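You operate a simulated robot arm through the tools that you are given. There is no shell and no other tool. Be economical: measure what you need, move in short steps, check, and stop when the job is done.

The job below is to be done with a simulated robot arm. You get a single attempt, and the scene is never put back.

Task
Glue the pads carton shut and lock the orange clamp on it.
Fine: glue the inner flap first; stand the purple dabber back. Set down upright: purple dabber. A coat counts when it lies all over at full strength: go over it till it gets no stronger.

Only the result counts: the job must be done as asked and must still hold three seconds after the hand-in. Knocking over, shifting, dropping, spilling or breaking anything else fails it.

Robot
A 7-joint arm with a two-finger parallel gripper, fixed in place. Base frame: the origin is at the foot of the arm, x ahead of it, y to its left, z up; the work surface is at about z = 840. Readings come in mm, degrees, newtons and seconds.
With the tool pointing down near the work surface it reaches from about 300 to 700 mm from the base axis. Its first joint turns from -66.0 to 66.0 degrees. Payload 1.57 kg.
The TCP is the grasp point between the finger pads, 30 mm short of the fingertips. In the tool frame z runs along the fingers and y along their closing line. Largest opening 110 mm; finger width 24, thickness 12; the body of the gripper, 48 by 112 mm, starts 78 mm behind the TCP.
Orientation is that of the tool frame in the base frame, as a unit quaternion [w, x, y, z]. With the fingers straight down and closing along the base's y, the tool's x points along the base's -x, its y along +y and its z along -z.

Tools
- The arm moves only by the tool jog_arm. Its argument "targets" is text: rows parted by semicolons, each of 7 numbers parted by spaces: the shift along the tool's x, y, z in mm, then the turn, a rotation vector about the tool's x, y, z in degrees, then the finger opening in mm, from 0 to 110. In form: tx ty tz ax ay az jaw; .... A call has 1 to 20 rows; each row shifts and turns the commanded pose from where the row before left it, along the tool's axes as they then stand. Each row takes 0.2 s and may step no farther than 50 mm and 8.6 degrees from the row before; otherwise, or with a gripper value out of range, the whole call is refused. Where a pose cannot be reached the arm comes as near as it can. A force on the tool above 90 N (or 10 N above the force at the start of the call, whichever is more), or a blocked arm, ends the call early, and 0.2 s more pass. Each finger travels about 108 mm/s and halts on what it meets, pressing with about 30 N; the grip force reading is that of the motor and also rises with nothing between the fingers. The clock runs only during rows and for 0.2 s after the last one: add rows that do not move to give the fingers time. It gives the time, the measured TCP pose, the force on the tool (base axes), the opening and the grip force at its end, in the units of the frame above (readings bear some noise), with the torque about the TCP (base axes, N m) and any sound that the robot's microphone picked up, and new pictures: "show" is both (left out), scene, wrist or none.
- Cameras (640 x 400 px; columns grow to the right, rows downward): "scene" is fixed at [157.9, -380.5, 1414.5]; the picture's right is [0.85, -0.52, 0.00], its down [-0.25, -0.41, -0.88] and it looks along [0.46, 0.75, -0.48] (base axes); focal length 369 px, centre (320, 200). "wrist" rides on the gripper at [70, 16, -141] in the tool frame; the picture's right is [-0.23, 0.97, 0.00], its down [-0.85, -0.20, -0.48] and it looks along [-0.47, -0.11, 0.88] (tool axes); focal length 222 px, centre (320, 200). There is no depth. A picture from a camera that has moved, and an enlarged one, comes with that camera's place and axes in the base frame and with its lens.
- enlarge(camera, box): a new picture of the part [left, top, right, bottom] of that camera's present view, enlarged. The clock stands still meanwhile.
- job_done(): hands the job in; it is judged then, once.

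Go step by step. Nothing tells you positions but the pictures and the camera data: compare them with the known pose of the tool, close in by small moves and look again before you grip or let go. The budget is 120 turns and 200 pictures, counting those below and the enlarged ones. Unless the task says otherwise, let go and move clear before handing in, and close with one line.

The tools are called after "Call:" as a command line: name --argument value ..., lists and objects as JSON in quotes. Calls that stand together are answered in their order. jog_arm: Moves the arm, as the interface text tells. Its arguments: {"type":"object","properties":{"targets":{"type":"string"},"show":{"type":"string","enum":["both","scene","wrist","none"]}},"required":["targets"]} The other tools are called the same way: enlarge (camera, box) takes an enlarged picture of a part of a camera's view; job_done () hands the job in.

At the start:

```text
clock: 0.0
tcp_pos: [440.4, 133.4, 1241.1]
orientation: [0.0, 0.0, 1.0, 0.001]
contact_force: [-0.1, 0.1, -0.1]
ft_torque: [0.0, 0.01, 0.01]
gripper_width: 110.2
grasp_force: 0.1
```

scene: 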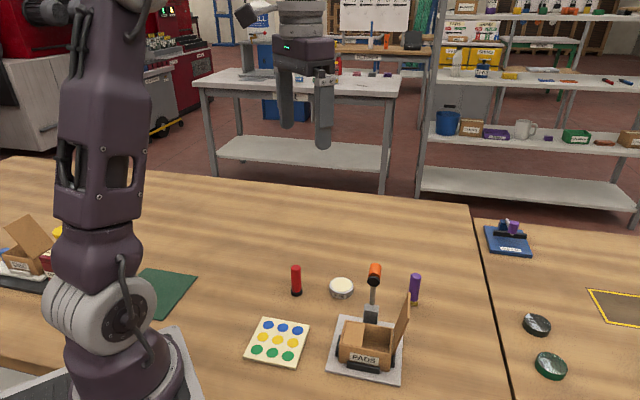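
wrist: 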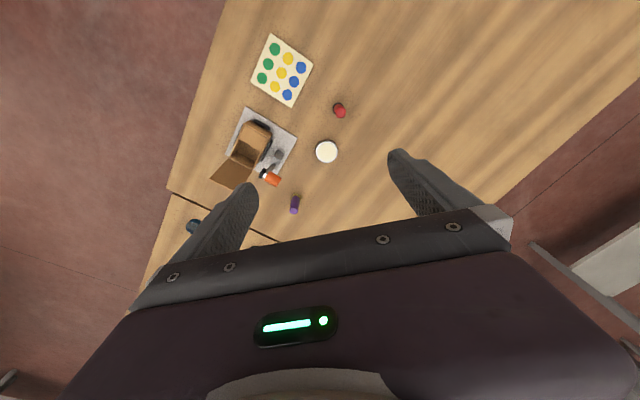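

I see the pads carton on a plate with an orange-handled clamp, a purple dabber, a white pot (glue?), and a red item. I'll look closer first.

Call:
enlarge --camera "scene" --box '[230, 240, 450, 390]'

Call:
enlarge --camera "wrist" --box '[190, 20, 370, 230]'

Call:
enlarge --camera "scene" --box '[470, 200, 640, 390]'

Call:
enlarge --camera "scene" --box '[0, 200, 220, 340]'

```text
2.67 times, centred on (340, 315) of scene
camera zoom: at [157.9, -380.5, 1414.5], right [0.85, -0.52, 0.0], down [-0.25, -0.41, -0.88], along [0.46, 0.75, -0.48], focal length 985 px, centre (267, -107)
```

zoom: 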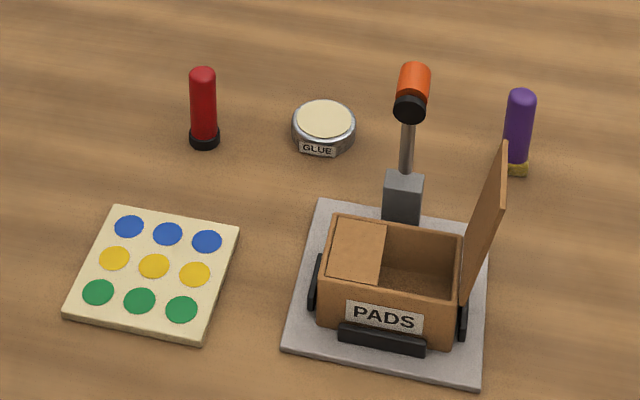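

```text
1.90 times, centred on (280, 125) of wrist
camera zoom: at [372.0, 150.4, 1383.5], right [0.23, 0.97, 0.0], down [0.85, -0.2, 0.48], along [0.47, -0.11, -0.88], focal length 423 px, centre (396, 343)
```

zoom: 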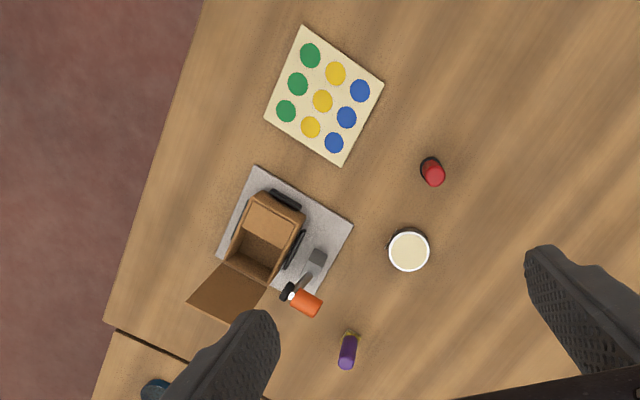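

```text
2.11 times, centred on (555, 295) of scene
camera zoom: at [157.9, -380.5, 1414.5], right [0.85, -0.52, 0.0], down [-0.25, -0.41, -0.88], along [0.46, 0.75, -0.48], focal length 778 px, centre (-175, 0)
```

zoom: 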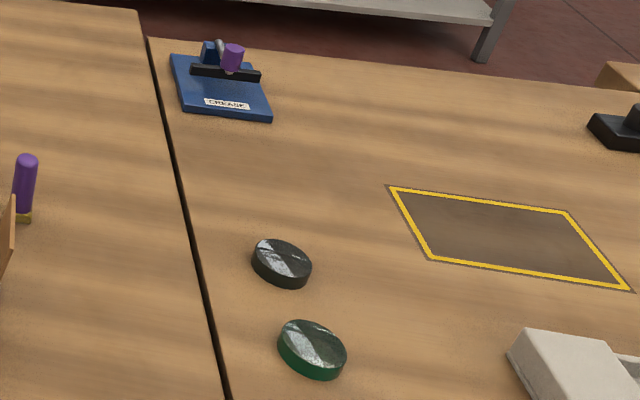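

```text
2.86 times, centred on (110, 270) of scene
camera zoom: at [157.9, -380.5, 1414.5], right [0.85, -0.52, 0.0], down [-0.25, -0.41, -0.88], along [0.46, 0.75, -0.48], focal length 1055 px, centre (920, 0)
```

zoom: 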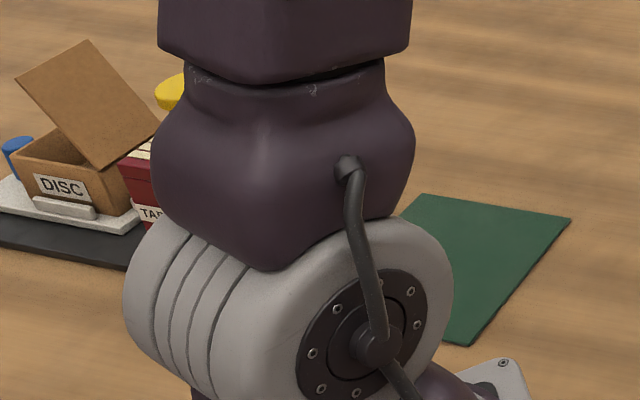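

The carton has its inner flap down (left) and its outer flap standing open (right). The dabber is near (634, 21), glue near (526, 130) and carton near (460, -20). I'll move in for a closer wrist view.

Call:
jog_arm --targets "18 -25 26 0 0 0 110;18 -25 26 0 0 0 110;18 -25 26 0 0 0 110;18 -25 26 0 0 0 110;18 -25 26 0 0 0 110" --show "both"

```text
clock: 1.2
tcp_pos: [351.6, 9.7, 1110.4]
orientation: [0.001, 0.001, 1.0, 0.0]
contact_force: [0.0, 0.9, 0.5]
ft_torque: [0.0, 0.02, 0.03]
gripper_width: 110.4
grasp_force: 0.1
camera wrist: at [282.4, 26.6, 1254.1], right [0.23, 0.97, 0.0], down [0.85, -0.2, 0.48], along [0.47, -0.11, -0.88], focal length 222 px, centre (320, 200)
```

scene: 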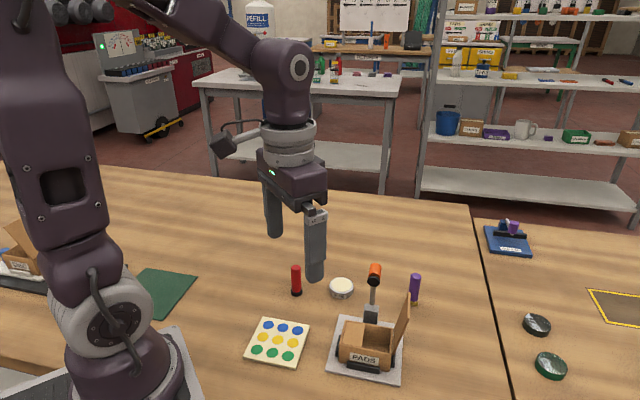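
wrist: 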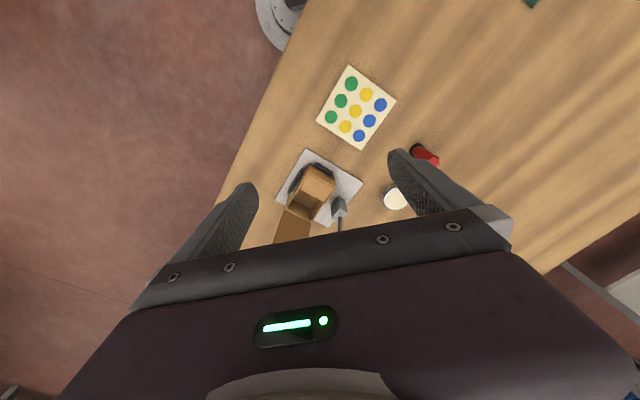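

Call:
enlarge --camera "wrist" --box '[260, 140, 380, 250]'

Call:
enlarge --camera "scene" --box '[325, 255, 425, 385]'

```text
3.64 times, centred on (320, 195) of wrist
camera zoom: at [282.4, 26.6, 1254.1], right [0.23, 0.97, 0.0], down [0.85, -0.2, 0.48], along [0.47, -0.11, -0.88], focal length 808 px, centre (320, 218)
```

zoom: 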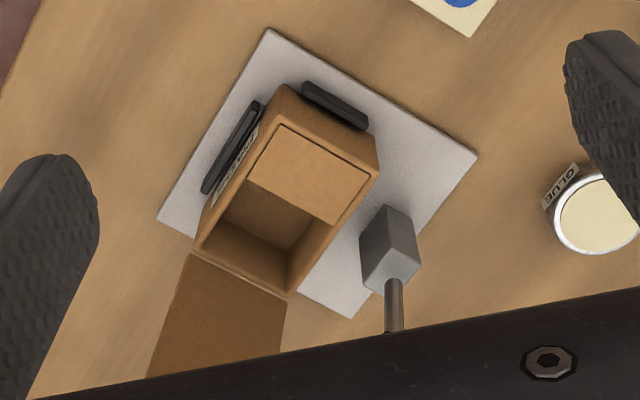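

```text
3.08 times, centred on (375, 320) of scene
camera zoom: at [157.9, -380.5, 1414.5], right [0.85, -0.52, 0.0], down [-0.25, -0.41, -0.88], along [0.46, 0.75, -0.48], focal length 1136 px, centre (151, -169)
```

zoom: 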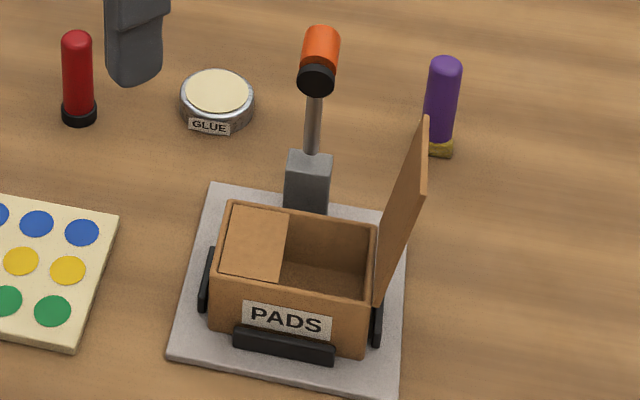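

Triangulated: carton top z≈890 with corners about (420,-26), (458,15), (518,-45), (480,-87). The clamp pivot is near (518,12), with its knob at about (520,20,980). Next I hover over the dabber.

Call:
jog_arm --targets "-47 2 0 0 0 0 110;-47 2 0 0 0 0 110;-47 2 0 0 0 0 110;-47 2 0 0 0 0 110;-47 2 0 0 0 0 110;-47 1 0 0 0 0 110;0 0 40 0 0 0 80;0 0 40 0 0 0 60;0 0 20 0 0 0 60" --show "both"

```text
clock: 3.2
tcp_pos: [634.3, 21.2, 1011.0]
orientation: [0.0, 0.001, 1.0, 0.0]
contact_force: [-0.1, -0.6, 0.3]
ft_torque: [0.0, 0.0, 0.01]
gripper_width: 60.4
grasp_force: 0.2
camera wrist: at [564.9, 37.5, 1152.7], right [0.23, 0.97, 0.0], down [0.85, -0.2, 0.48], along [0.47, -0.11, -0.88], focal length 222 px, centre (320, 200)
```

scene: 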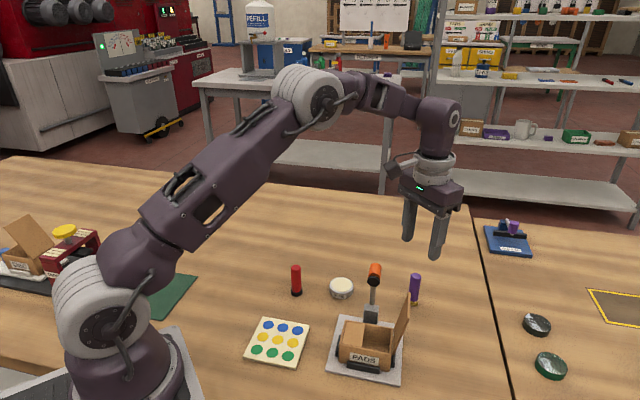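
wrist: 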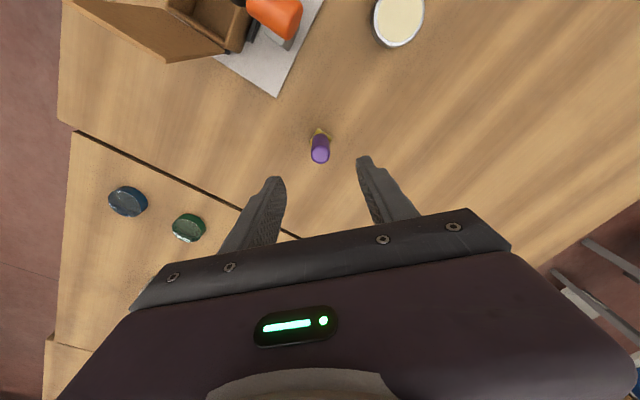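

Call:
enlarge --camera "wrist" --box '[280, 110, 360, 180]'

Call:
enlarge --camera "scene" --box '[385, 260, 445, 320]'

Call:
enlarge --camera "wrist" --box '[200, 0, 440, 100]'

```text
5.71 times, centred on (320, 145) of wrist
camera zoom: at [564.9, 37.5, 1152.7], right [0.23, 0.97, 0.0], down [0.85, -0.2, 0.48], along [0.47, -0.11, -0.88], focal length 1269 px, centre (320, 514)
```

zoom: 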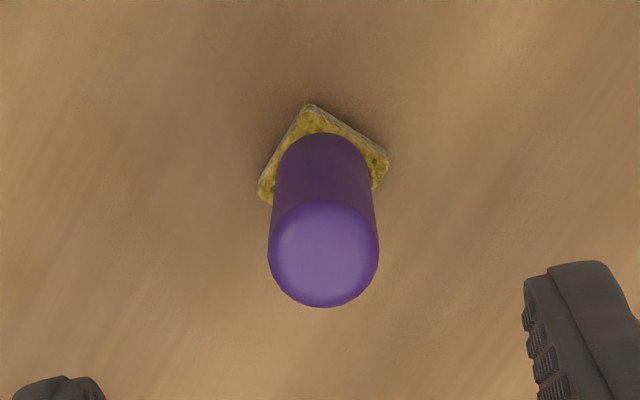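

```text
6.67 times, centred on (415, 290) of scene
camera zoom: at [157.9, -380.5, 1414.5], right [0.85, -0.52, 0.0], down [-0.25, -0.41, -0.88], along [0.46, 0.75, -0.48], focal length 2462 px, centre (-313, -400)
```

zoom: 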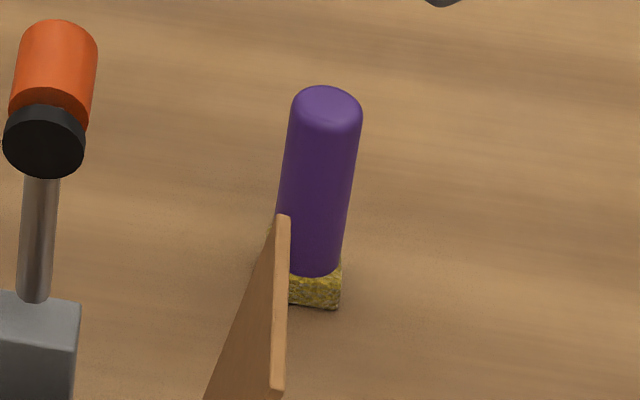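

```text
2.67 times, centred on (320, 50) of wrist
camera zoom: at [564.9, 37.5, 1152.7], right [0.23, 0.97, 0.0], down [0.85, -0.2, 0.48], along [0.47, -0.11, -0.88], focal length 592 px, centre (320, 600)
```

zoom: 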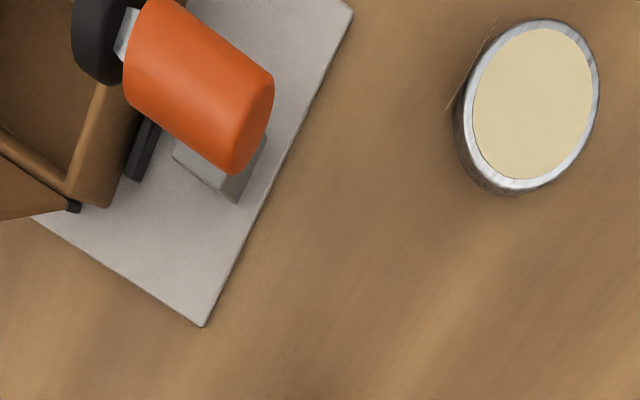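

The dabber stands at about (637.5, 21.4) with a square sponge already aligned with the carton axes. I descend and grip it high.

Call:
jog_arm --targets "-3.2 0.2 36 0 0 0 60;0 0 40 0 0 0 60;0 0 20 0 0 0 60;0 0 20 0 0 0 60;0 0 0 0 0 0 60" --show "both"

```text
clock: 4.4
tcp_pos: [639.5, 19.7, 896.5]
orientation: [0.0, 0.0, 1.0, 0.0]
contact_force: [0.1, -0.4, -0.8]
ft_torque: [0.01, -0.02, 0.0]
gripper_width: 59.9
grasp_force: 0.0
camera wrist: at [570.2, 35.8, 1038.3], right [0.23, 0.97, 0.0], down [0.85, -0.2, 0.48], along [0.47, -0.11, -0.88], focal length 222 px, centre (320, 200)
```

scene: 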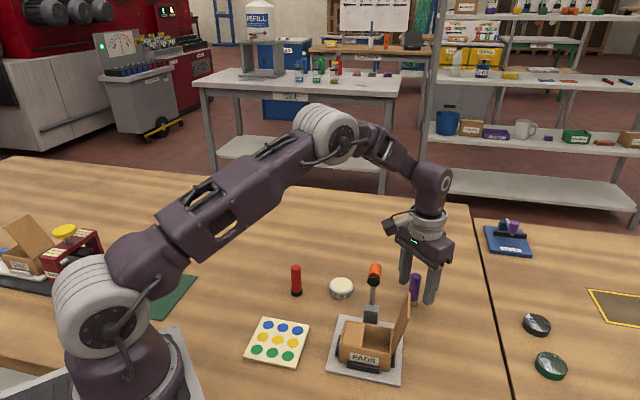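
wrist: 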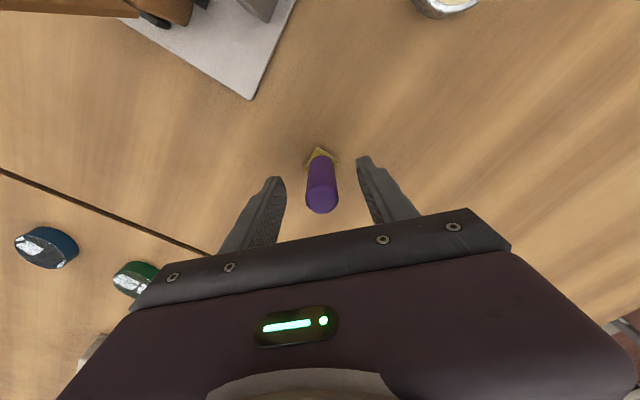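

Call:
jog_arm --targets "2.5 1 0 0 0 0 50;0 0 0 0 0 0 30;0 0 0 0 0 0 18;0 0 0 0 0 0 18;0 0 0 0 0 0 18" --show "wrist"

```text
clock: 5.6
tcp_pos: [635.6, 20.8, 896.4]
orientation: [0.0, 0.0, 1.0, 0.0]
contact_force: [0.1, -0.2, 0.3]
ft_torque: [0.04, -0.03, -0.02]
gripper_width: 20.5
grasp_force: 29.7
camera wrist: at [566.9, 37.0, 1039.1], right [0.23, 0.97, 0.0], down [0.85, -0.2, 0.48], along [0.47, -0.11, -0.88], focal length 222 px, centre (320, 200)
```

wrist: 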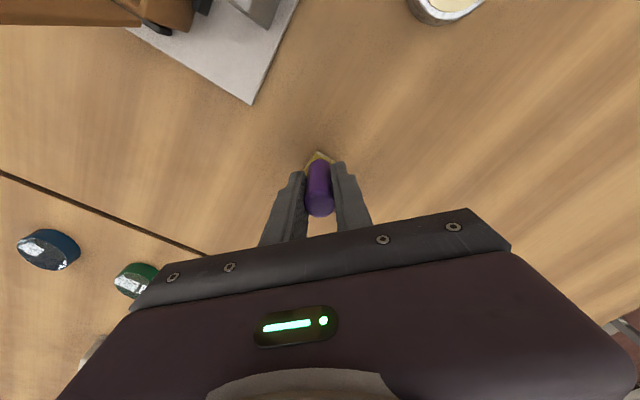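

Dabber gripped with the sponge tip about 56 mm below the TCP. I lift it and carry it above the glue pot.

Call:
jog_arm --targets "0 0 -35 0 0 0 18;0 0 -35 0 0 0 18;27 27.4 0 0 0 0 18;27 27.4 0 0 0 0 18;27 27.4 0 0 0 0 18;27 27.4 0 0 0 0 18" --show "both"

```text
clock: 7.0
tcp_pos: [524.1, 133.5, 962.3]
orientation: [0.0, 0.001, 1.0, 0.0]
contact_force: [0.4, 0.6, -0.3]
ft_torque: [-0.02, 0.0, 0.0]
gripper_width: 20.5
grasp_force: 29.9
camera wrist: at [454.0, 149.5, 1105.2], right [0.23, 0.97, 0.0], down [0.85, -0.2, 0.48], along [0.47, -0.11, -0.88], focal length 222 px, centre (320, 200)
```

scene: 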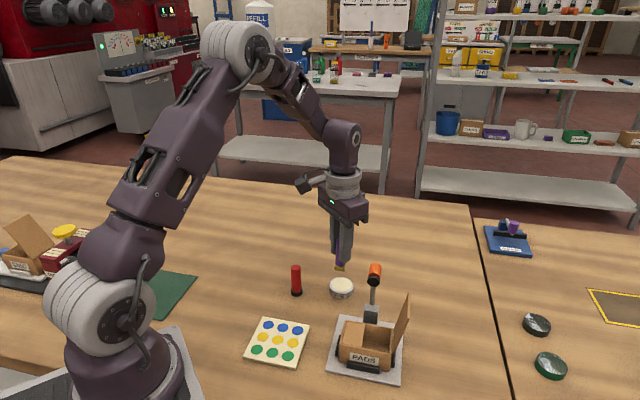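
wrist: 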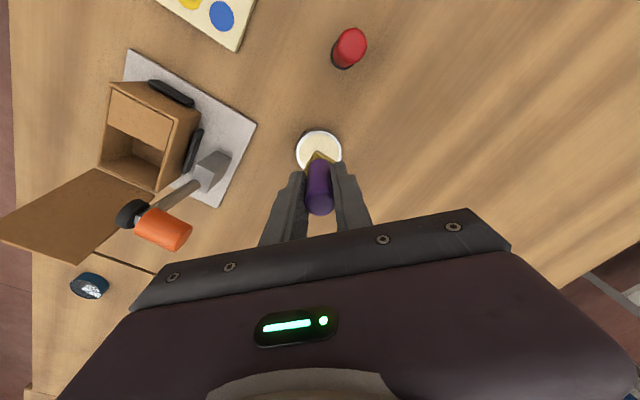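

Call:
jog_arm --targets "0.5 -1 20 0 0 0 18;0 0 20 0 0 0 18;0 0 5 0 0 0 18;0 0 0 0 0 0 18" --show "both"

Call:
enlarge --camera "scene" --box '[310, 240, 380, 310]'

```text
clock: 8.0
tcp_pos: [524.1, 130.1, 919.7]
orientation: [0.0, 0.0, 1.0, 0.0]
contact_force: [-0.6, -0.6, 0.2]
ft_torque: [0.03, 0.02, -0.02]
gripper_width: 20.3
grasp_force: 29.8
camera wrist: at [455.3, 147.0, 1062.3], right [0.23, 0.97, 0.0], down [0.85, -0.2, 0.48], along [0.47, -0.11, -0.88], focal length 222 px, centre (320, 200)
```

scene: 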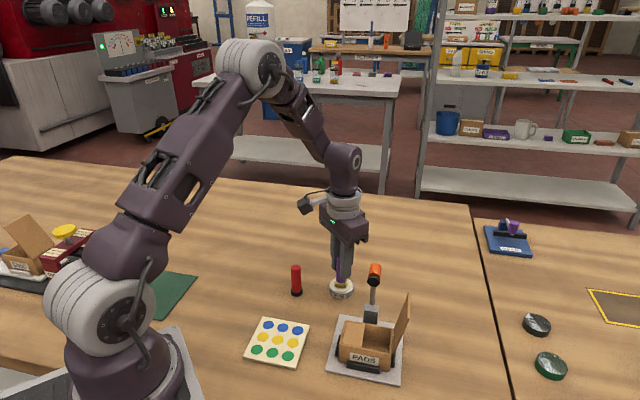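
wrist: 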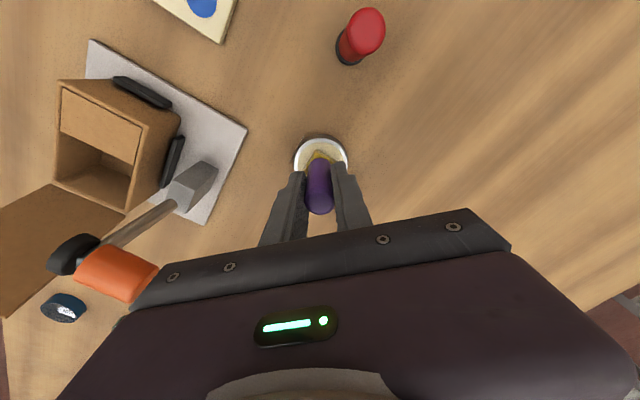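

```text
5.71 times, centred on (345, 275) of scene
camera zoom: at [158.0, -380.5, 1414.5], right [0.85, -0.52, 0.0], down [-0.25, -0.41, -0.88], along [0.46, 0.75, -0.48], focal length 2111 px, centre (177, -229)
```

zoom: 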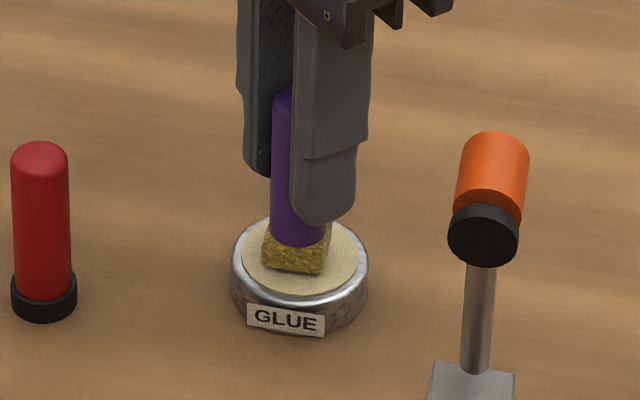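

Call:
jog_arm --targets "0 0 2 0 0 0 18;0 0 2 0 0 0 18;0 0 0 0 0 0 18;0 0 0 0 0 0 18" --show "none"

Call:
enlarge --camera "scene" --box '[310, 240, 380, 310]'

```text
clock: 9.0
tcp_pos: [525.6, 129.1, 915.8]
orientation: [0.001, -0.001, 1.0, 0.0]
contact_force: [-3.0, 4.5, 14.8]
ft_torque: [0.32, 0.15, 0.04]
gripper_width: 20.7
grasp_force: 30.4
```

```text
5.71 times, centred on (345, 275) of scene
camera zoom: at [157.6, -380.5, 1414.6], right [0.85, -0.52, 0.0], down [-0.25, -0.41, -0.88], along [0.46, 0.75, -0.48], focal length 2111 px, centre (177, -229)
```

zoom: 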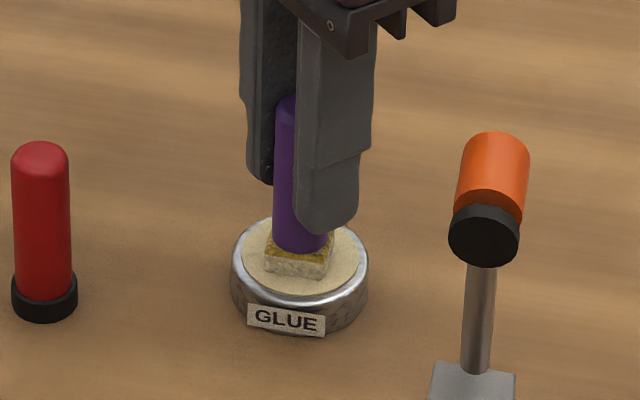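

The sponge picked up glue (contact near TCP z 916). I lift and take a better look at the flap.

Call:
jog_arm --targets "0 0 -30 0 0 0 18;0 0 -40 0 0 0 18;0 0 0 0 0 0 18" --show "none"

Call:
enlarge --camera "wrist" --box '[80, 60, 240, 220]'

Call:
enlarge --camera "scene" --box '[325, 300, 415, 380]'

```text
clock: 9.8
tcp_pos: [527.2, 130.5, 987.1]
orientation: [0.0, -0.001, 1.0, 0.0]
contact_force: [0.3, -0.4, -0.7]
ft_torque: [0.02, -0.02, -0.01]
gripper_width: 20.7
grasp_force: 30.2
```

```text
2.50 times, centred on (160, 140) of wrist
camera zoom: at [457.5, 147.5, 1130.2], right [0.23, 0.97, 0.0], down [0.86, -0.2, 0.48], along [0.47, -0.11, -0.88], focal length 555 px, centre (720, 350)
```

zoom: 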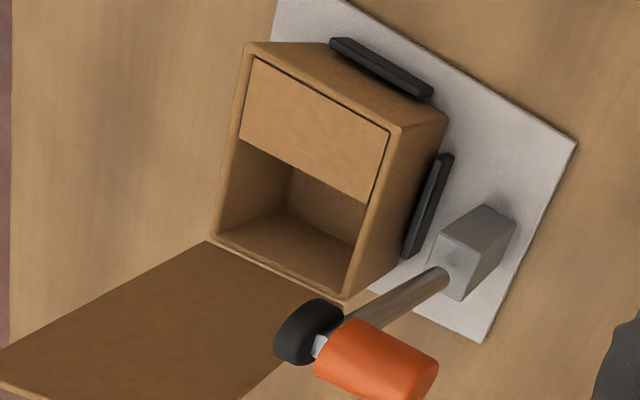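

```text
5.00 times, centred on (370, 340) of scene
camera zoom: at [157.9, -380.5, 1414.5], right [0.85, -0.52, 0.0], down [-0.25, -0.41, -0.88], along [0.46, 0.75, -0.48], focal length 1847 px, centre (70, -500)
```

zoom: 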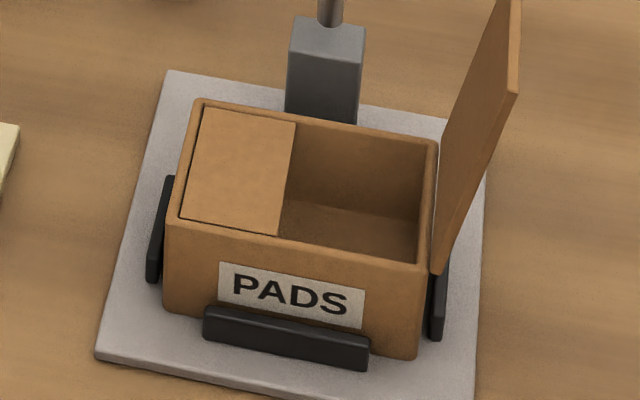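

Flap centre is about (451,-17.5), 51×33 mm, flush with the rim at z≈889. I move above it, taking x first to stay clear of the clamp.

Call:
jog_arm --targets "38 0 0 0 0 0 18;38 0 0 0 0 0 18;0 -37 0 0 0 0 18;0 -37 0 0 0 0 18;0 -37 0 0 0 0 18;0 -37 0 0 0 0 18;0 0 25 0 0 0 18;0 0 0 0 0 0 18" --show "both"

Call:
enlarge --camera "scene" --box '[325, 280, 415, 380]'

Call:
enlarge --camera "wrist" --box '[240, 110, 400, 230]'

```text
clock: 11.6
tcp_pos: [454.4, -18.7, 962.3]
orientation: [0.0, 0.0, 1.0, 0.0]
contact_force: [-0.3, -0.2, -0.3]
ft_torque: [-0.01, -0.03, -0.02]
gripper_width: 20.8
grasp_force: 30.0
camera wrist: at [384.8, -2.3, 1103.9], right [0.23, 0.97, 0.0], down [0.85, -0.2, 0.48], along [0.47, -0.11, -0.88], focal length 222 px, centre (320, 200)
```

scene: 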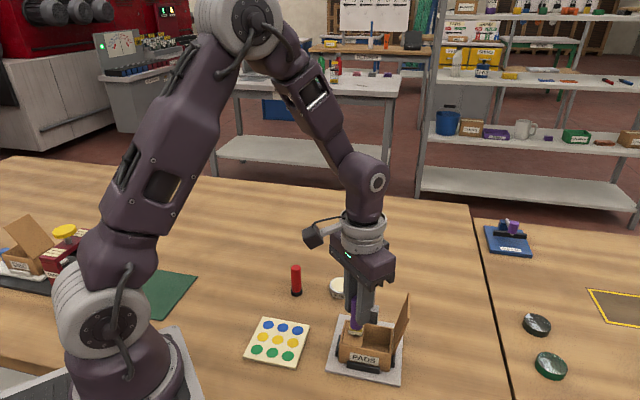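
wrist: 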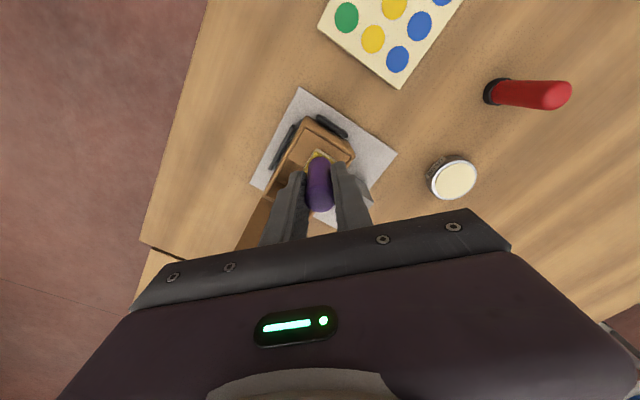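

```text
4.00 times, centred on (370, 330) of scene
camera zoom: at [157.9, -380.6, 1414.5], right [0.85, -0.52, 0.0], down [-0.25, -0.41, -0.88], along [0.46, 0.75, -0.48], focal length 1477 px, centre (120, -320)
```

zoom: 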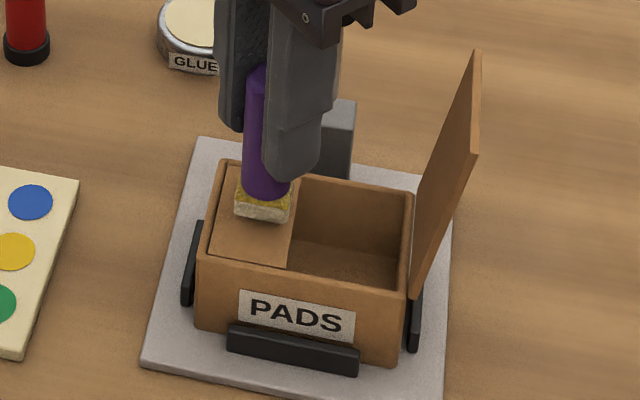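

```text
3.33 times, centred on (320, 170) of wrist
camera zoom: at [384.8, -2.3, 1103.9], right [0.23, 0.97, 0.0], down [0.85, -0.2, 0.48], along [0.47, -0.11, -0.88], focal length 740 px, centre (320, 300)
```

zoom: 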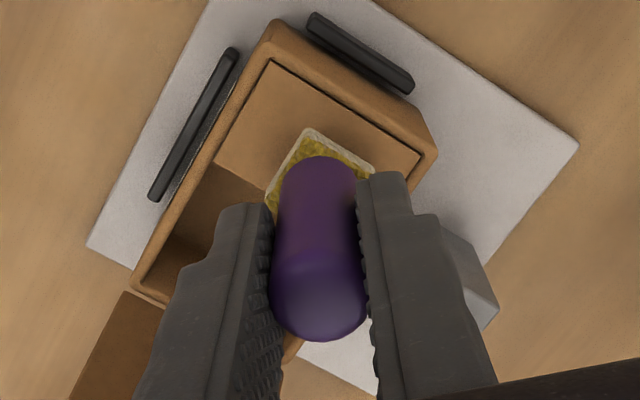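

Call:
jog_arm --targets "17.6 -8.3 0 0 0 0 18;0 0 10 0 0 0 18;0 0 3 0 0 0 18;0 0 1 0 0 0 18;0 0 1 0 0 0 18;0 0 1 0 0 0 18;0 0 0 0 0 0 18" --show "none"

Call:
enlarge --camera "scene" --box '[325, 280, 415, 380]'

```text
clock: 13.2
tcp_pos: [433.1, -26.5, 944.5]
orientation: [-0.001, 0.001, 1.0, 0.0]
contact_force: [4.2, -3.4, 17.0]
ft_torque: [-0.43, -0.22, 0.07]
gripper_width: 20.4
grasp_force: 29.9
```

```text
4.00 times, centred on (370, 330) of scene
camera zoom: at [157.8, -380.6, 1414.5], right [0.85, -0.52, 0.0], down [-0.25, -0.41, -0.88], along [0.46, 0.75, -0.48], focal length 1477 px, centre (120, -320)
```

zoom: 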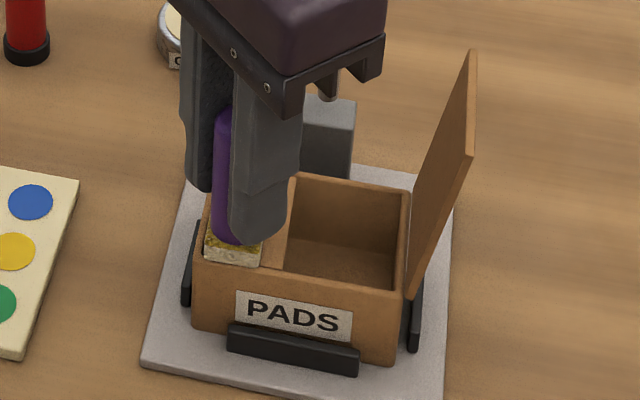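

Call:
jog_arm --targets "0 0 -5 0 0 0 18;0 0 -40 0 0 0 18;-20 -30 0 0 0 0 18;0 0 0 0 0 0 18" --show "none"

Call:
enlarge --camera "scene" --box '[325, 280, 415, 380]'

Call:
enlarge --camera "wrist" --box '[240, 90, 400, 210]'

```text
clock: 14.2
tcp_pos: [451.4, -55.8, 990.3]
orientation: [0.0, 0.001, 1.0, 0.0]
contact_force: [0.3, -0.1, 0.0]
ft_torque: [0.02, -0.02, 0.0]
gripper_width: 20.8
grasp_force: 30.5
```

```text
4.00 times, centred on (370, 330) of scene
camera zoom: at [157.9, -380.6, 1414.5], right [0.85, -0.52, 0.0], down [-0.25, -0.41, -0.88], along [0.46, 0.75, -0.48], focal length 1477 px, centre (120, -320)
```

zoom: 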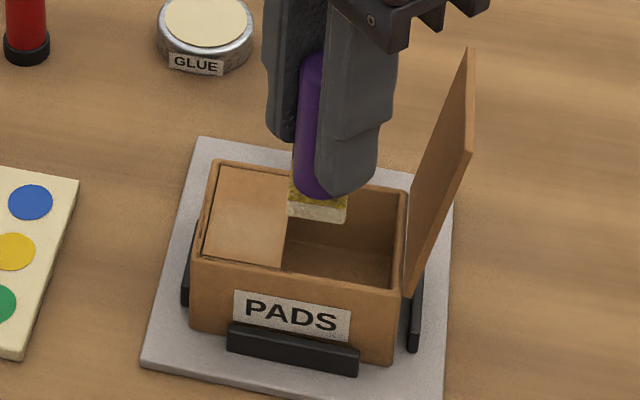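

```text
3.33 times, centred on (320, 150) of wrist
camera zoom: at [381.8, -39.3, 1132.2], right [0.23, 0.97, 0.0], down [0.86, -0.2, 0.48], along [0.47, -0.11, -0.88], focal length 740 px, centre (320, 367)
```

zoom: 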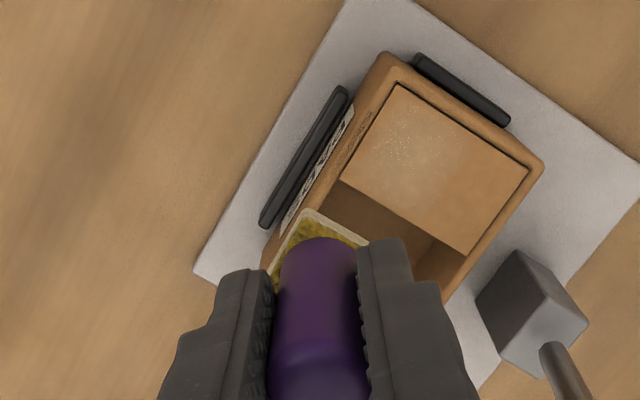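

A faint coat appeared at the corner. I'll now stroke the flap along its length with light pressure and watch the force.

Call:
jog_arm --targets "21 31.7 0 0 0 0 18;0 0 38 0 0 0 18;0 0 4 0 0 0 18;0 0 2 0 0 0 18;-3.77 3.77 0 0 0 0 18;-3.77 3.77 0 0 0 0 18;-3.77 3.77 0 0 0 0 18;-3.77 3.77 0 0 0 0 18;-3.77 3.77 0 0 0 0 18;-3.77 3.77 0 0 0 0 18" --show "none"

Call:
enlarge --camera "scene" --box '[325, 280, 415, 380]'

```text
clock: 16.4
tcp_pos: [452.4, -1.7, 946.2]
orientation: [0.001, -0.001, 1.0, 0.0]
contact_force: [0.7, -0.4, 1.1]
ft_torque: [0.0, 0.03, 0.0]
gripper_width: 20.1
grasp_force: 30.1
```

```text
4.00 times, centred on (370, 330) of scene
camera zoom: at [157.9, -380.5, 1414.5], right [0.85, -0.52, 0.0], down [-0.25, -0.41, -0.88], along [0.46, 0.75, -0.48], focal length 1477 px, centre (120, -320)
```

zoom: 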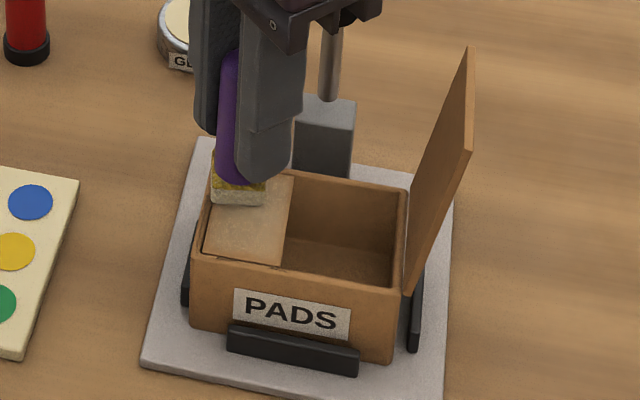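

Glue transfers even with light contact. I continue the raster over the whole flap.

Call:
jog_arm --targets "0 0 0.5 0 0 0 18;-4.95 -4.95 0 0 0 0 18;-4.95 -4.95 0 0 0 0 18;3.77 -3.77 0 0 0 0 18;3.77 -3.77 0 0 0 0 18;3.77 -3.77 0 0 0 0 18;3.77 -3.77 0 0 0 0 18;3.77 -3.77 0 0 0 0 18;3.77 -3.77 0 0 0 0 18;4.95 4.95 0 0 0 0 18;4.95 4.95 0 0 0 0 18;-3.77 3.77 0 0 0 0 18;-3.77 3.77 0 0 0 0 18;-3.77 3.77 0 0 0 0 18;-3.77 3.77 0 0 0 0 18;-3.77 3.77 0 0 0 0 18;-3.77 3.77 0 0 0 0 18" --show "none"

Call:
enlarge --camera "scene" --box '[325, 280, 415, 380]'

```text
clock: 20.0
tcp_pos: [453.9, -2.1, 945.5]
orientation: [0.0, 0.0, 1.0, 0.0]
contact_force: [0.2, -0.2, -0.2]
ft_torque: [-0.02, 0.02, 0.0]
gripper_width: 19.4
grasp_force: 30.4
```

```text
4.00 times, centred on (370, 330) of scene
camera zoom: at [157.9, -380.5, 1414.5], right [0.85, -0.52, 0.0], down [-0.25, -0.41, -0.88], along [0.46, 0.75, -0.48], focal length 1477 px, centre (120, -320)
```

zoom: 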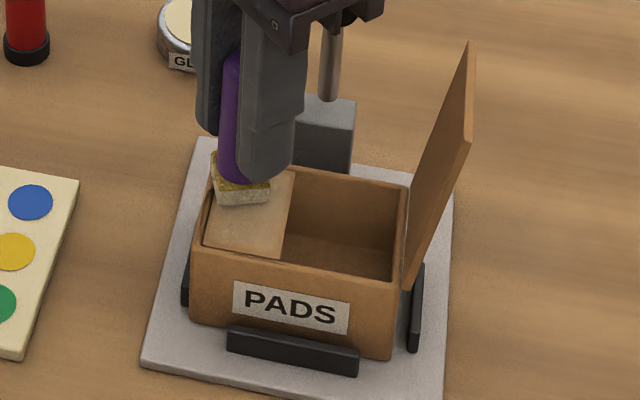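

Call:
jog_arm --targets "0 0 -30 0 0 0 18;-10 -48 0 0 0 0 18;0 0 0 0 0 0 18" --show "wrist"

Call:
enlarge --camera "scene" --box '[325, 280, 415, 380]'

Call:
enlarge --camera "wrist" --box '[240, 90, 400, 210]'

```text
clock: 20.8
tcp_pos: [465.3, -50.3, 977.3]
orientation: [0.001, 0.0, 1.0, 0.001]
contact_force: [0.5, -0.2, -0.7]
ft_torque: [-0.01, 0.0, 0.02]
gripper_width: 19.8
grasp_force: 30.5
camera wrist: at [395.6, -34.9, 1120.1], right [0.23, 0.97, 0.0], down [0.86, -0.2, 0.48], along [0.47, -0.11, -0.88], focal length 222 px, centre (320, 200)
```

wrist: 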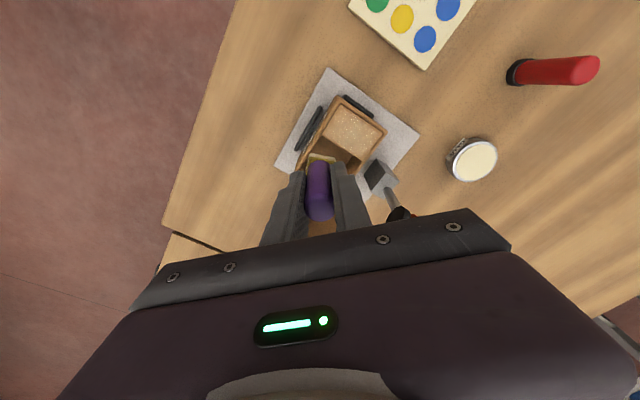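

```text
4.00 times, centred on (370, 330) of scene
camera zoom: at [157.9, -380.6, 1414.5], right [0.85, -0.52, 0.0], down [-0.25, -0.41, -0.88], along [0.46, 0.75, -0.48], focal length 1477 px, centre (120, -320)
```

zoom: 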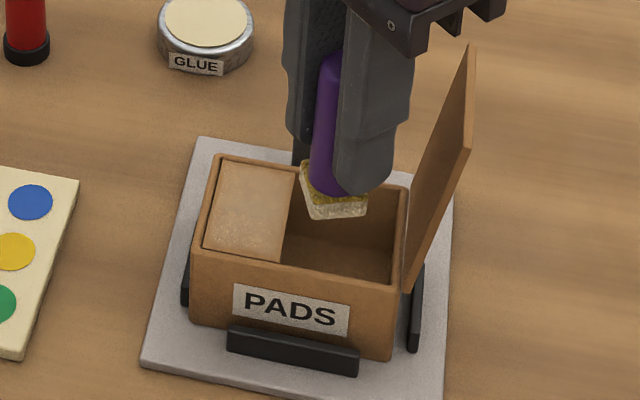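

```text
3.33 times, centred on (320, 150) of wrist
camera zoom: at [395.6, -34.9, 1120.1], right [0.23, 0.97, 0.0], down [0.86, -0.2, 0.48], along [0.47, -0.11, -0.88], focal length 740 px, centre (320, 367)
```

zoom: 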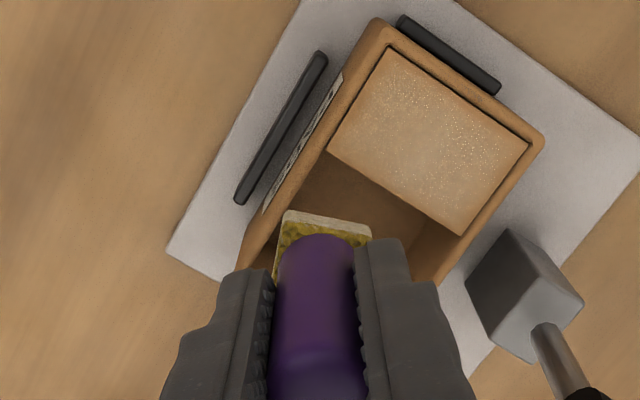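

The dabber yawed about 19° in the grip, so I turn the wrist to re-align the sponge and continue passes with slight overhang.

Call:
jog_arm --targets "0 0 0 0 0 6.4 18;0 0 0 0 0 6.3 18;0 0 0 0 0 6.3 18;40.6 17.3 0 0 0 0 18;0 0 26 0 0 0 18;0 0 4.5 0 0 0 18;-2.48 5.09 0 0 0 0 18;-2.48 5.09 0 0 0 0 18;-2.48 5.09 0 0 0 0 18;-2.48 5.09 0 0 0 0 18;-2.48 5.09 0 0 0 0 18;-2.48 5.09 0 0 0 0 18" --show "none"

Call:
enlarge --camera "scene" --box '[325, 280, 415, 380]'

```text
clock: 23.4
tcp_pos: [455.9, 3.8, 946.8]
orientation: [0.0, 0.164, 0.986, -0.001]
contact_force: [0.5, -0.1, -0.1]
ft_torque: [-0.01, -0.01, -0.01]
gripper_width: 19.3
grasp_force: 30.1
```

```text
4.00 times, centred on (370, 330) of scene
camera zoom: at [157.9, -380.5, 1414.5], right [0.85, -0.52, 0.0], down [-0.25, -0.41, -0.88], along [0.46, 0.75, -0.48], focal length 1477 px, centre (120, -320)
```

zoom: 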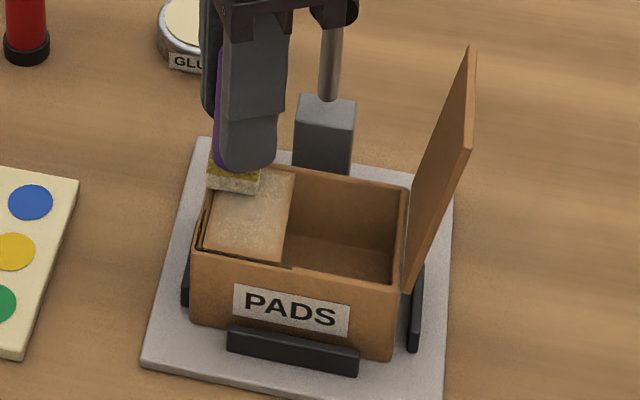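

Call:
jog_arm --targets "-7.19 -3.51 0.5 0 0 0 18;2.48 -5.09 0 0 0 0 18;2.48 -5.09 0 0 0 0 18;2.48 -5.09 0 0 0 0 18;2.48 -5.09 0 0 0 0 18;2.48 -5.09 0 0 0 0 18;2.48 -5.09 0 0 0 0 18;-7.19 -3.51 0 0 0 0 18;-2.48 5.09 0 0 0 0 18;-2.48 5.09 0 0 0 0 18;-2.48 5.09 0 0 0 0 18;-2.48 5.09 0 0 0 0 18;-2.48 5.09 0 0 0 0 18;-2.48 5.09 0 0 0 0 18" --show "none"

Call:
enlarge --camera "scene" --box '[325, 280, 415, 380]'

```text
clock: 26.4
tcp_pos: [466.4, -8.5, 945.8]
orientation: [-0.001, 0.166, 0.986, 0.0]
contact_force: [0.2, -0.3, -0.3]
ft_torque: [0.01, 0.02, -0.03]
gripper_width: 19.6
grasp_force: 30.3
```

```text
4.00 times, centred on (370, 330) of scene
camera zoom: at [157.9, -380.5, 1414.5], right [0.85, -0.52, 0.0], down [-0.25, -0.41, -0.88], along [0.46, 0.75, -0.48], focal length 1477 px, centre (120, -320)
```

zoom: 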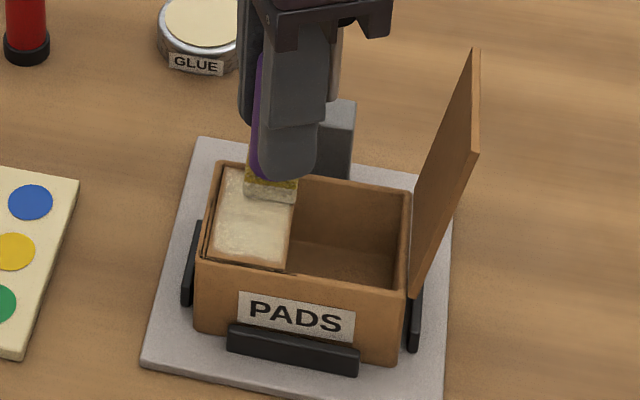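

The coat is getting stronger. Another full pass back.

Call:
jog_arm --targets "2.48 -5.09 0 0 0 0 18;2.48 -5.09 0 0 0 0 18;2.48 -5.09 0 0 0 0 18;2.48 -5.09 0 0 0 0 18;2.48 -5.09 0 0 0 0 18;2.48 -5.09 0 0 0 0 18;7.19 3.51 0 0 0 0 18;-2.48 5.09 0 0 0 0 18;-2.48 5.09 0 0 0 0 18;-2.48 5.09 0 0 0 0 18;-2.48 5.09 0 0 0 0 18;-2.48 5.09 0 0 0 0 18;-2.48 5.09 0 0 0 0 18;8.1 3.9 0 0 0 0 18;2.48 -5.09 0 0 0 0 18;2.48 -5.09 0 0 0 0 18;2.48 -5.09 0 0 0 0 18;2.48 -5.09 0 0 0 0 18;2.48 -5.09 0 0 0 0 18;2.48 -5.09 0 0 0 0 18" --show "none"

Call:
jog_arm --targets "0 0 -30 0 0 0 18;-40 -20 0 0 0 0 18;0 0 0 0 0 0 18" --show "wrist"

Call:
enlarge --camera "scene" --box '[325, 280, 415, 380]'

Call:
enlarge --camera "wrist" --box '[240, 90, 400, 210]'

```text
clock: 30.6
tcp_pos: [428.6, -20.1, 944.2]
orientation: [0.0, 0.165, 0.986, 0.0]
contact_force: [1.7, 0.7, 2.2]
ft_torque: [0.13, -0.06, 0.02]
gripper_width: 19.5
grasp_force: 29.8
```

```text
clock: 31.4
tcp_pos: [462.7, -49.5, 975.2]
orientation: [0.0, 0.165, 0.986, 0.0]
contact_force: [-0.1, -0.6, -0.7]
ft_torque: [0.01, -0.03, -0.02]
gripper_width: 19.2
grasp_force: 30.4
camera wrist: at [401.9, -12.1, 1117.9], right [0.53, 0.85, 0.0], down [0.74, -0.47, 0.48], along [0.41, -0.25, -0.88], focal length 222 px, centre (320, 200)
```

wrist: 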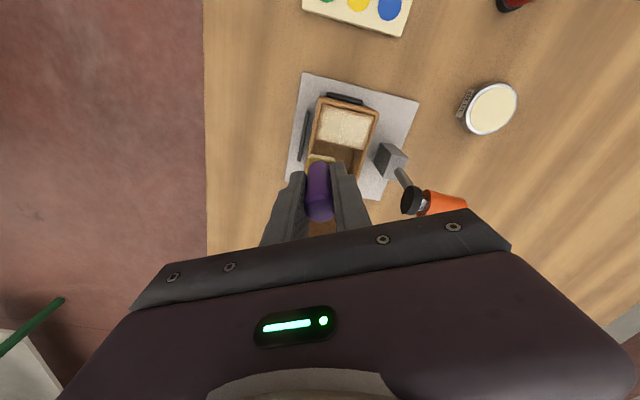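

```text
4.00 times, centred on (370, 330) of scene
camera zoom: at [157.9, -380.6, 1414.5], right [0.85, -0.52, 0.0], down [-0.25, -0.41, -0.88], along [0.46, 0.75, -0.48], focal length 1477 px, centre (120, -320)
```

zoom: 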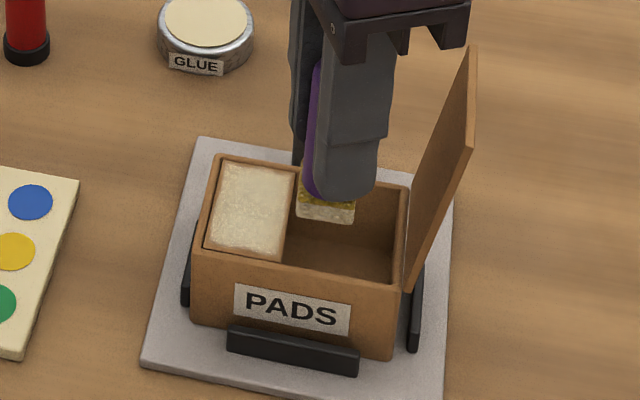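

```text
3.33 times, centred on (320, 150) of wrist
camera zoom: at [401.9, -12.1, 1117.9], right [0.53, 0.85, 0.0], down [0.74, -0.47, 0.48], along [0.41, -0.25, -0.88], focal length 740 px, centre (320, 367)
```

zoom: 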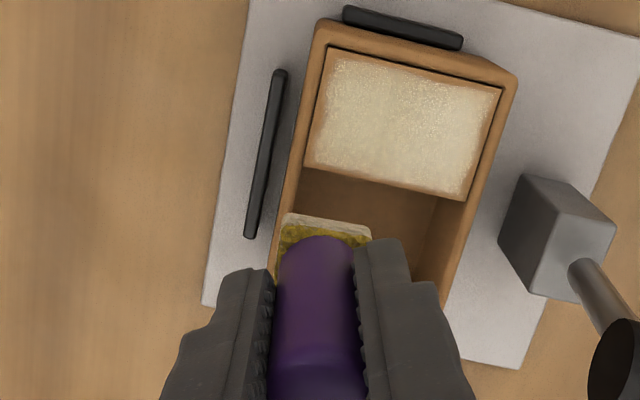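

Coat is nearly full with a slightly paler border. I do a perimeter pass with more overhang, then another interior one.

Call:
jog_arm --targets "41.9 17.1 0 0 0 0 18;0 0 26 0 0 0 18;0 0 4.4 0 0 0 18;-2.92 5.99 0 0 0 0 18;-2.92 5.99 0 0 0 0 18;-2.92 5.99 0 0 0 0 18;-2.92 5.99 0 0 0 0 18;-2.92 5.99 0 0 0 0 18;-2.92 5.99 0 0 0 0 18;-6.59 -3.21 0 0 0 0 18;-6.59 -3.21 0 0 0 0 18;-6.59 -3.21 0 0 0 0 18;2.92 -5.99 0 0 0 0 18;2.92 -5.99 0 0 0 0 18;2.92 -5.99 0 0 0 0 18;2.92 -5.99 0 0 0 0 18;2.92 -5.99 0 0 0 0 18;2.92 -5.99 0 0 0 0 18" --show "none"

Call:
jog_arm --targets "6.59 3.21 0 0 0 0 18;6.59 3.21 0 0 0 0 18;6.59 3.21 0 0 0 0 18;-2.92 5.99 0 0 0 0 18;-2.92 5.99 0 0 0 0 18;-2.92 5.99 0 0 0 0 18;-2.92 5.99 0 0 0 0 18;-2.92 5.99 0 0 0 0 18;-2.92 5.99 0 0 0 0 18;-9.89 -4.82 0 0 0 0 18;2.92 -5.99 0 0 0 0 18;2.92 -5.99 0 0 0 0 18;2.92 -5.99 0 0 0 0 18;2.92 -5.99 0 0 0 0 18;2.92 -5.99 0 0 0 0 18;2.92 -5.99 0 0 0 0 18;0 0 -30 0 0 0 18;-30 -15 0 0 0 0 18;0 0 0 0 0 0 18" --show "none"

Call:
enlarge --camera "scene" --box '[325, 280, 415, 380]'

Call:
enlarge --camera "wrist" --box '[240, 90, 400, 210]'

```text
clock: 35.2
tcp_pos: [443.0, -37.7, 944.3]
orientation: [0.001, 0.165, 0.986, 0.001]
contact_force: [3.0, 1.0, 8.0]
ft_torque: [0.09, -0.21, 0.0]
gripper_width: 19.3
grasp_force: 30.0
```

```text
clock: 39.2
tcp_pos: [458.1, -56.6, 976.0]
orientation: [0.0, 0.164, 0.986, -0.001]
contact_force: [-0.4, -0.2, -0.7]
ft_torque: [-0.01, -0.03, 0.01]
gripper_width: 19.8
grasp_force: 30.4
```

```text
4.00 times, centred on (370, 330) of scene
camera zoom: at [157.9, -380.6, 1414.5], right [0.85, -0.52, 0.0], down [-0.25, -0.41, -0.88], along [0.46, 0.75, -0.48], focal length 1477 px, centre (120, -320)
```

zoom: 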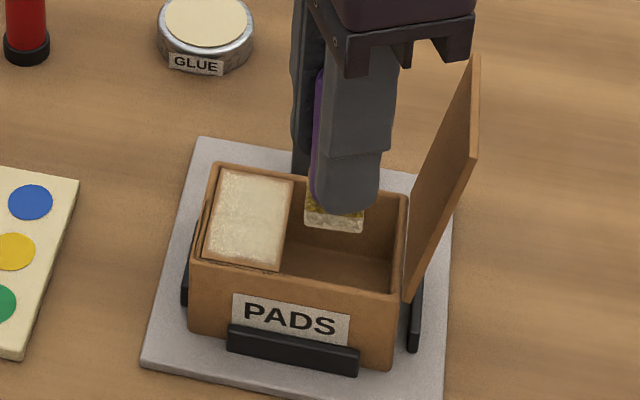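

```text
3.33 times, centred on (320, 150) of wrist
camera zoom: at [398.3, -17.9, 1118.3], right [0.53, 0.85, 0.0], down [0.74, -0.47, 0.48], along [0.41, -0.25, -0.88], focal length 740 px, centre (320, 367)
```

zoom: 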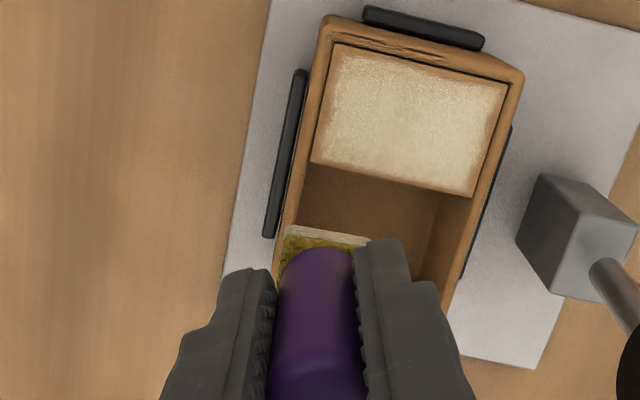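

The border looks constant. To be sure it's at full strength, I reload at the pot and do another pass for comparison.

Call:
jog_arm --targets "0 0 -12 0 0 0 18;15.06 43.73 0 0 0 0 18;15.06 43.73 0 0 0 0 18;15.06 43.73 0 0 0 0 18;15.06 43.73 0 0 0 0 18;-31.2 10.74 0 0 0 0 18;-31.2 10.74 0 0 0 0 18;0 0 25 0 0 0 18;0 0 25 0 0 0 18;0 0 0 0 0 0 18" --show "wrist"

Call:
enlarge --camera "scene" --box '[310, 240, 380, 310]'

```text
clock: 41.4
tcp_pos: [521.9, 129.2, 933.1]
orientation: [0.0, 0.165, 0.986, 0.0]
contact_force: [0.8, -0.2, -0.8]
ft_torque: [-0.03, 0.0, -0.02]
gripper_width: 19.6
grasp_force: 30.4
camera wrist: at [462.6, 168.3, 1076.1], right [0.53, 0.85, 0.0], down [0.74, -0.47, 0.48], along [0.41, -0.25, -0.88], focal length 222 px, centre (320, 200)
```

wrist: 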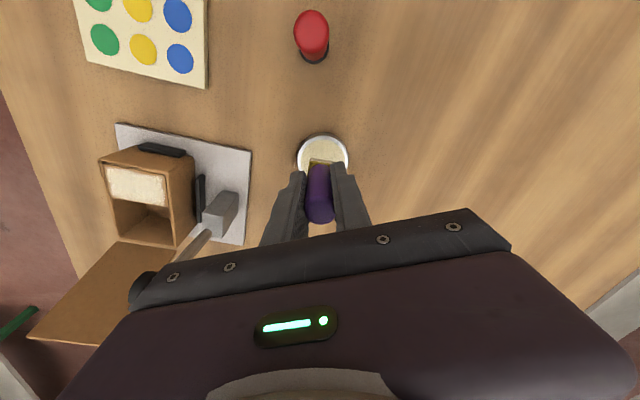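

```text
5.71 times, centred on (345, 275) of scene
camera zoom: at [158.0, -380.5, 1414.5], right [0.85, -0.52, 0.0], down [-0.25, -0.41, -0.88], along [0.46, 0.75, -0.48], focal length 2111 px, centre (177, -229)
```

zoom: 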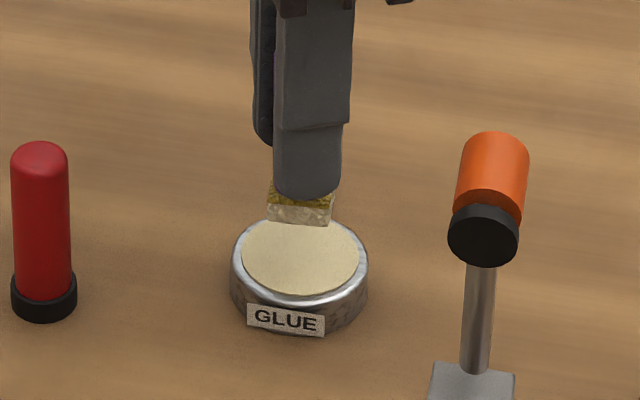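

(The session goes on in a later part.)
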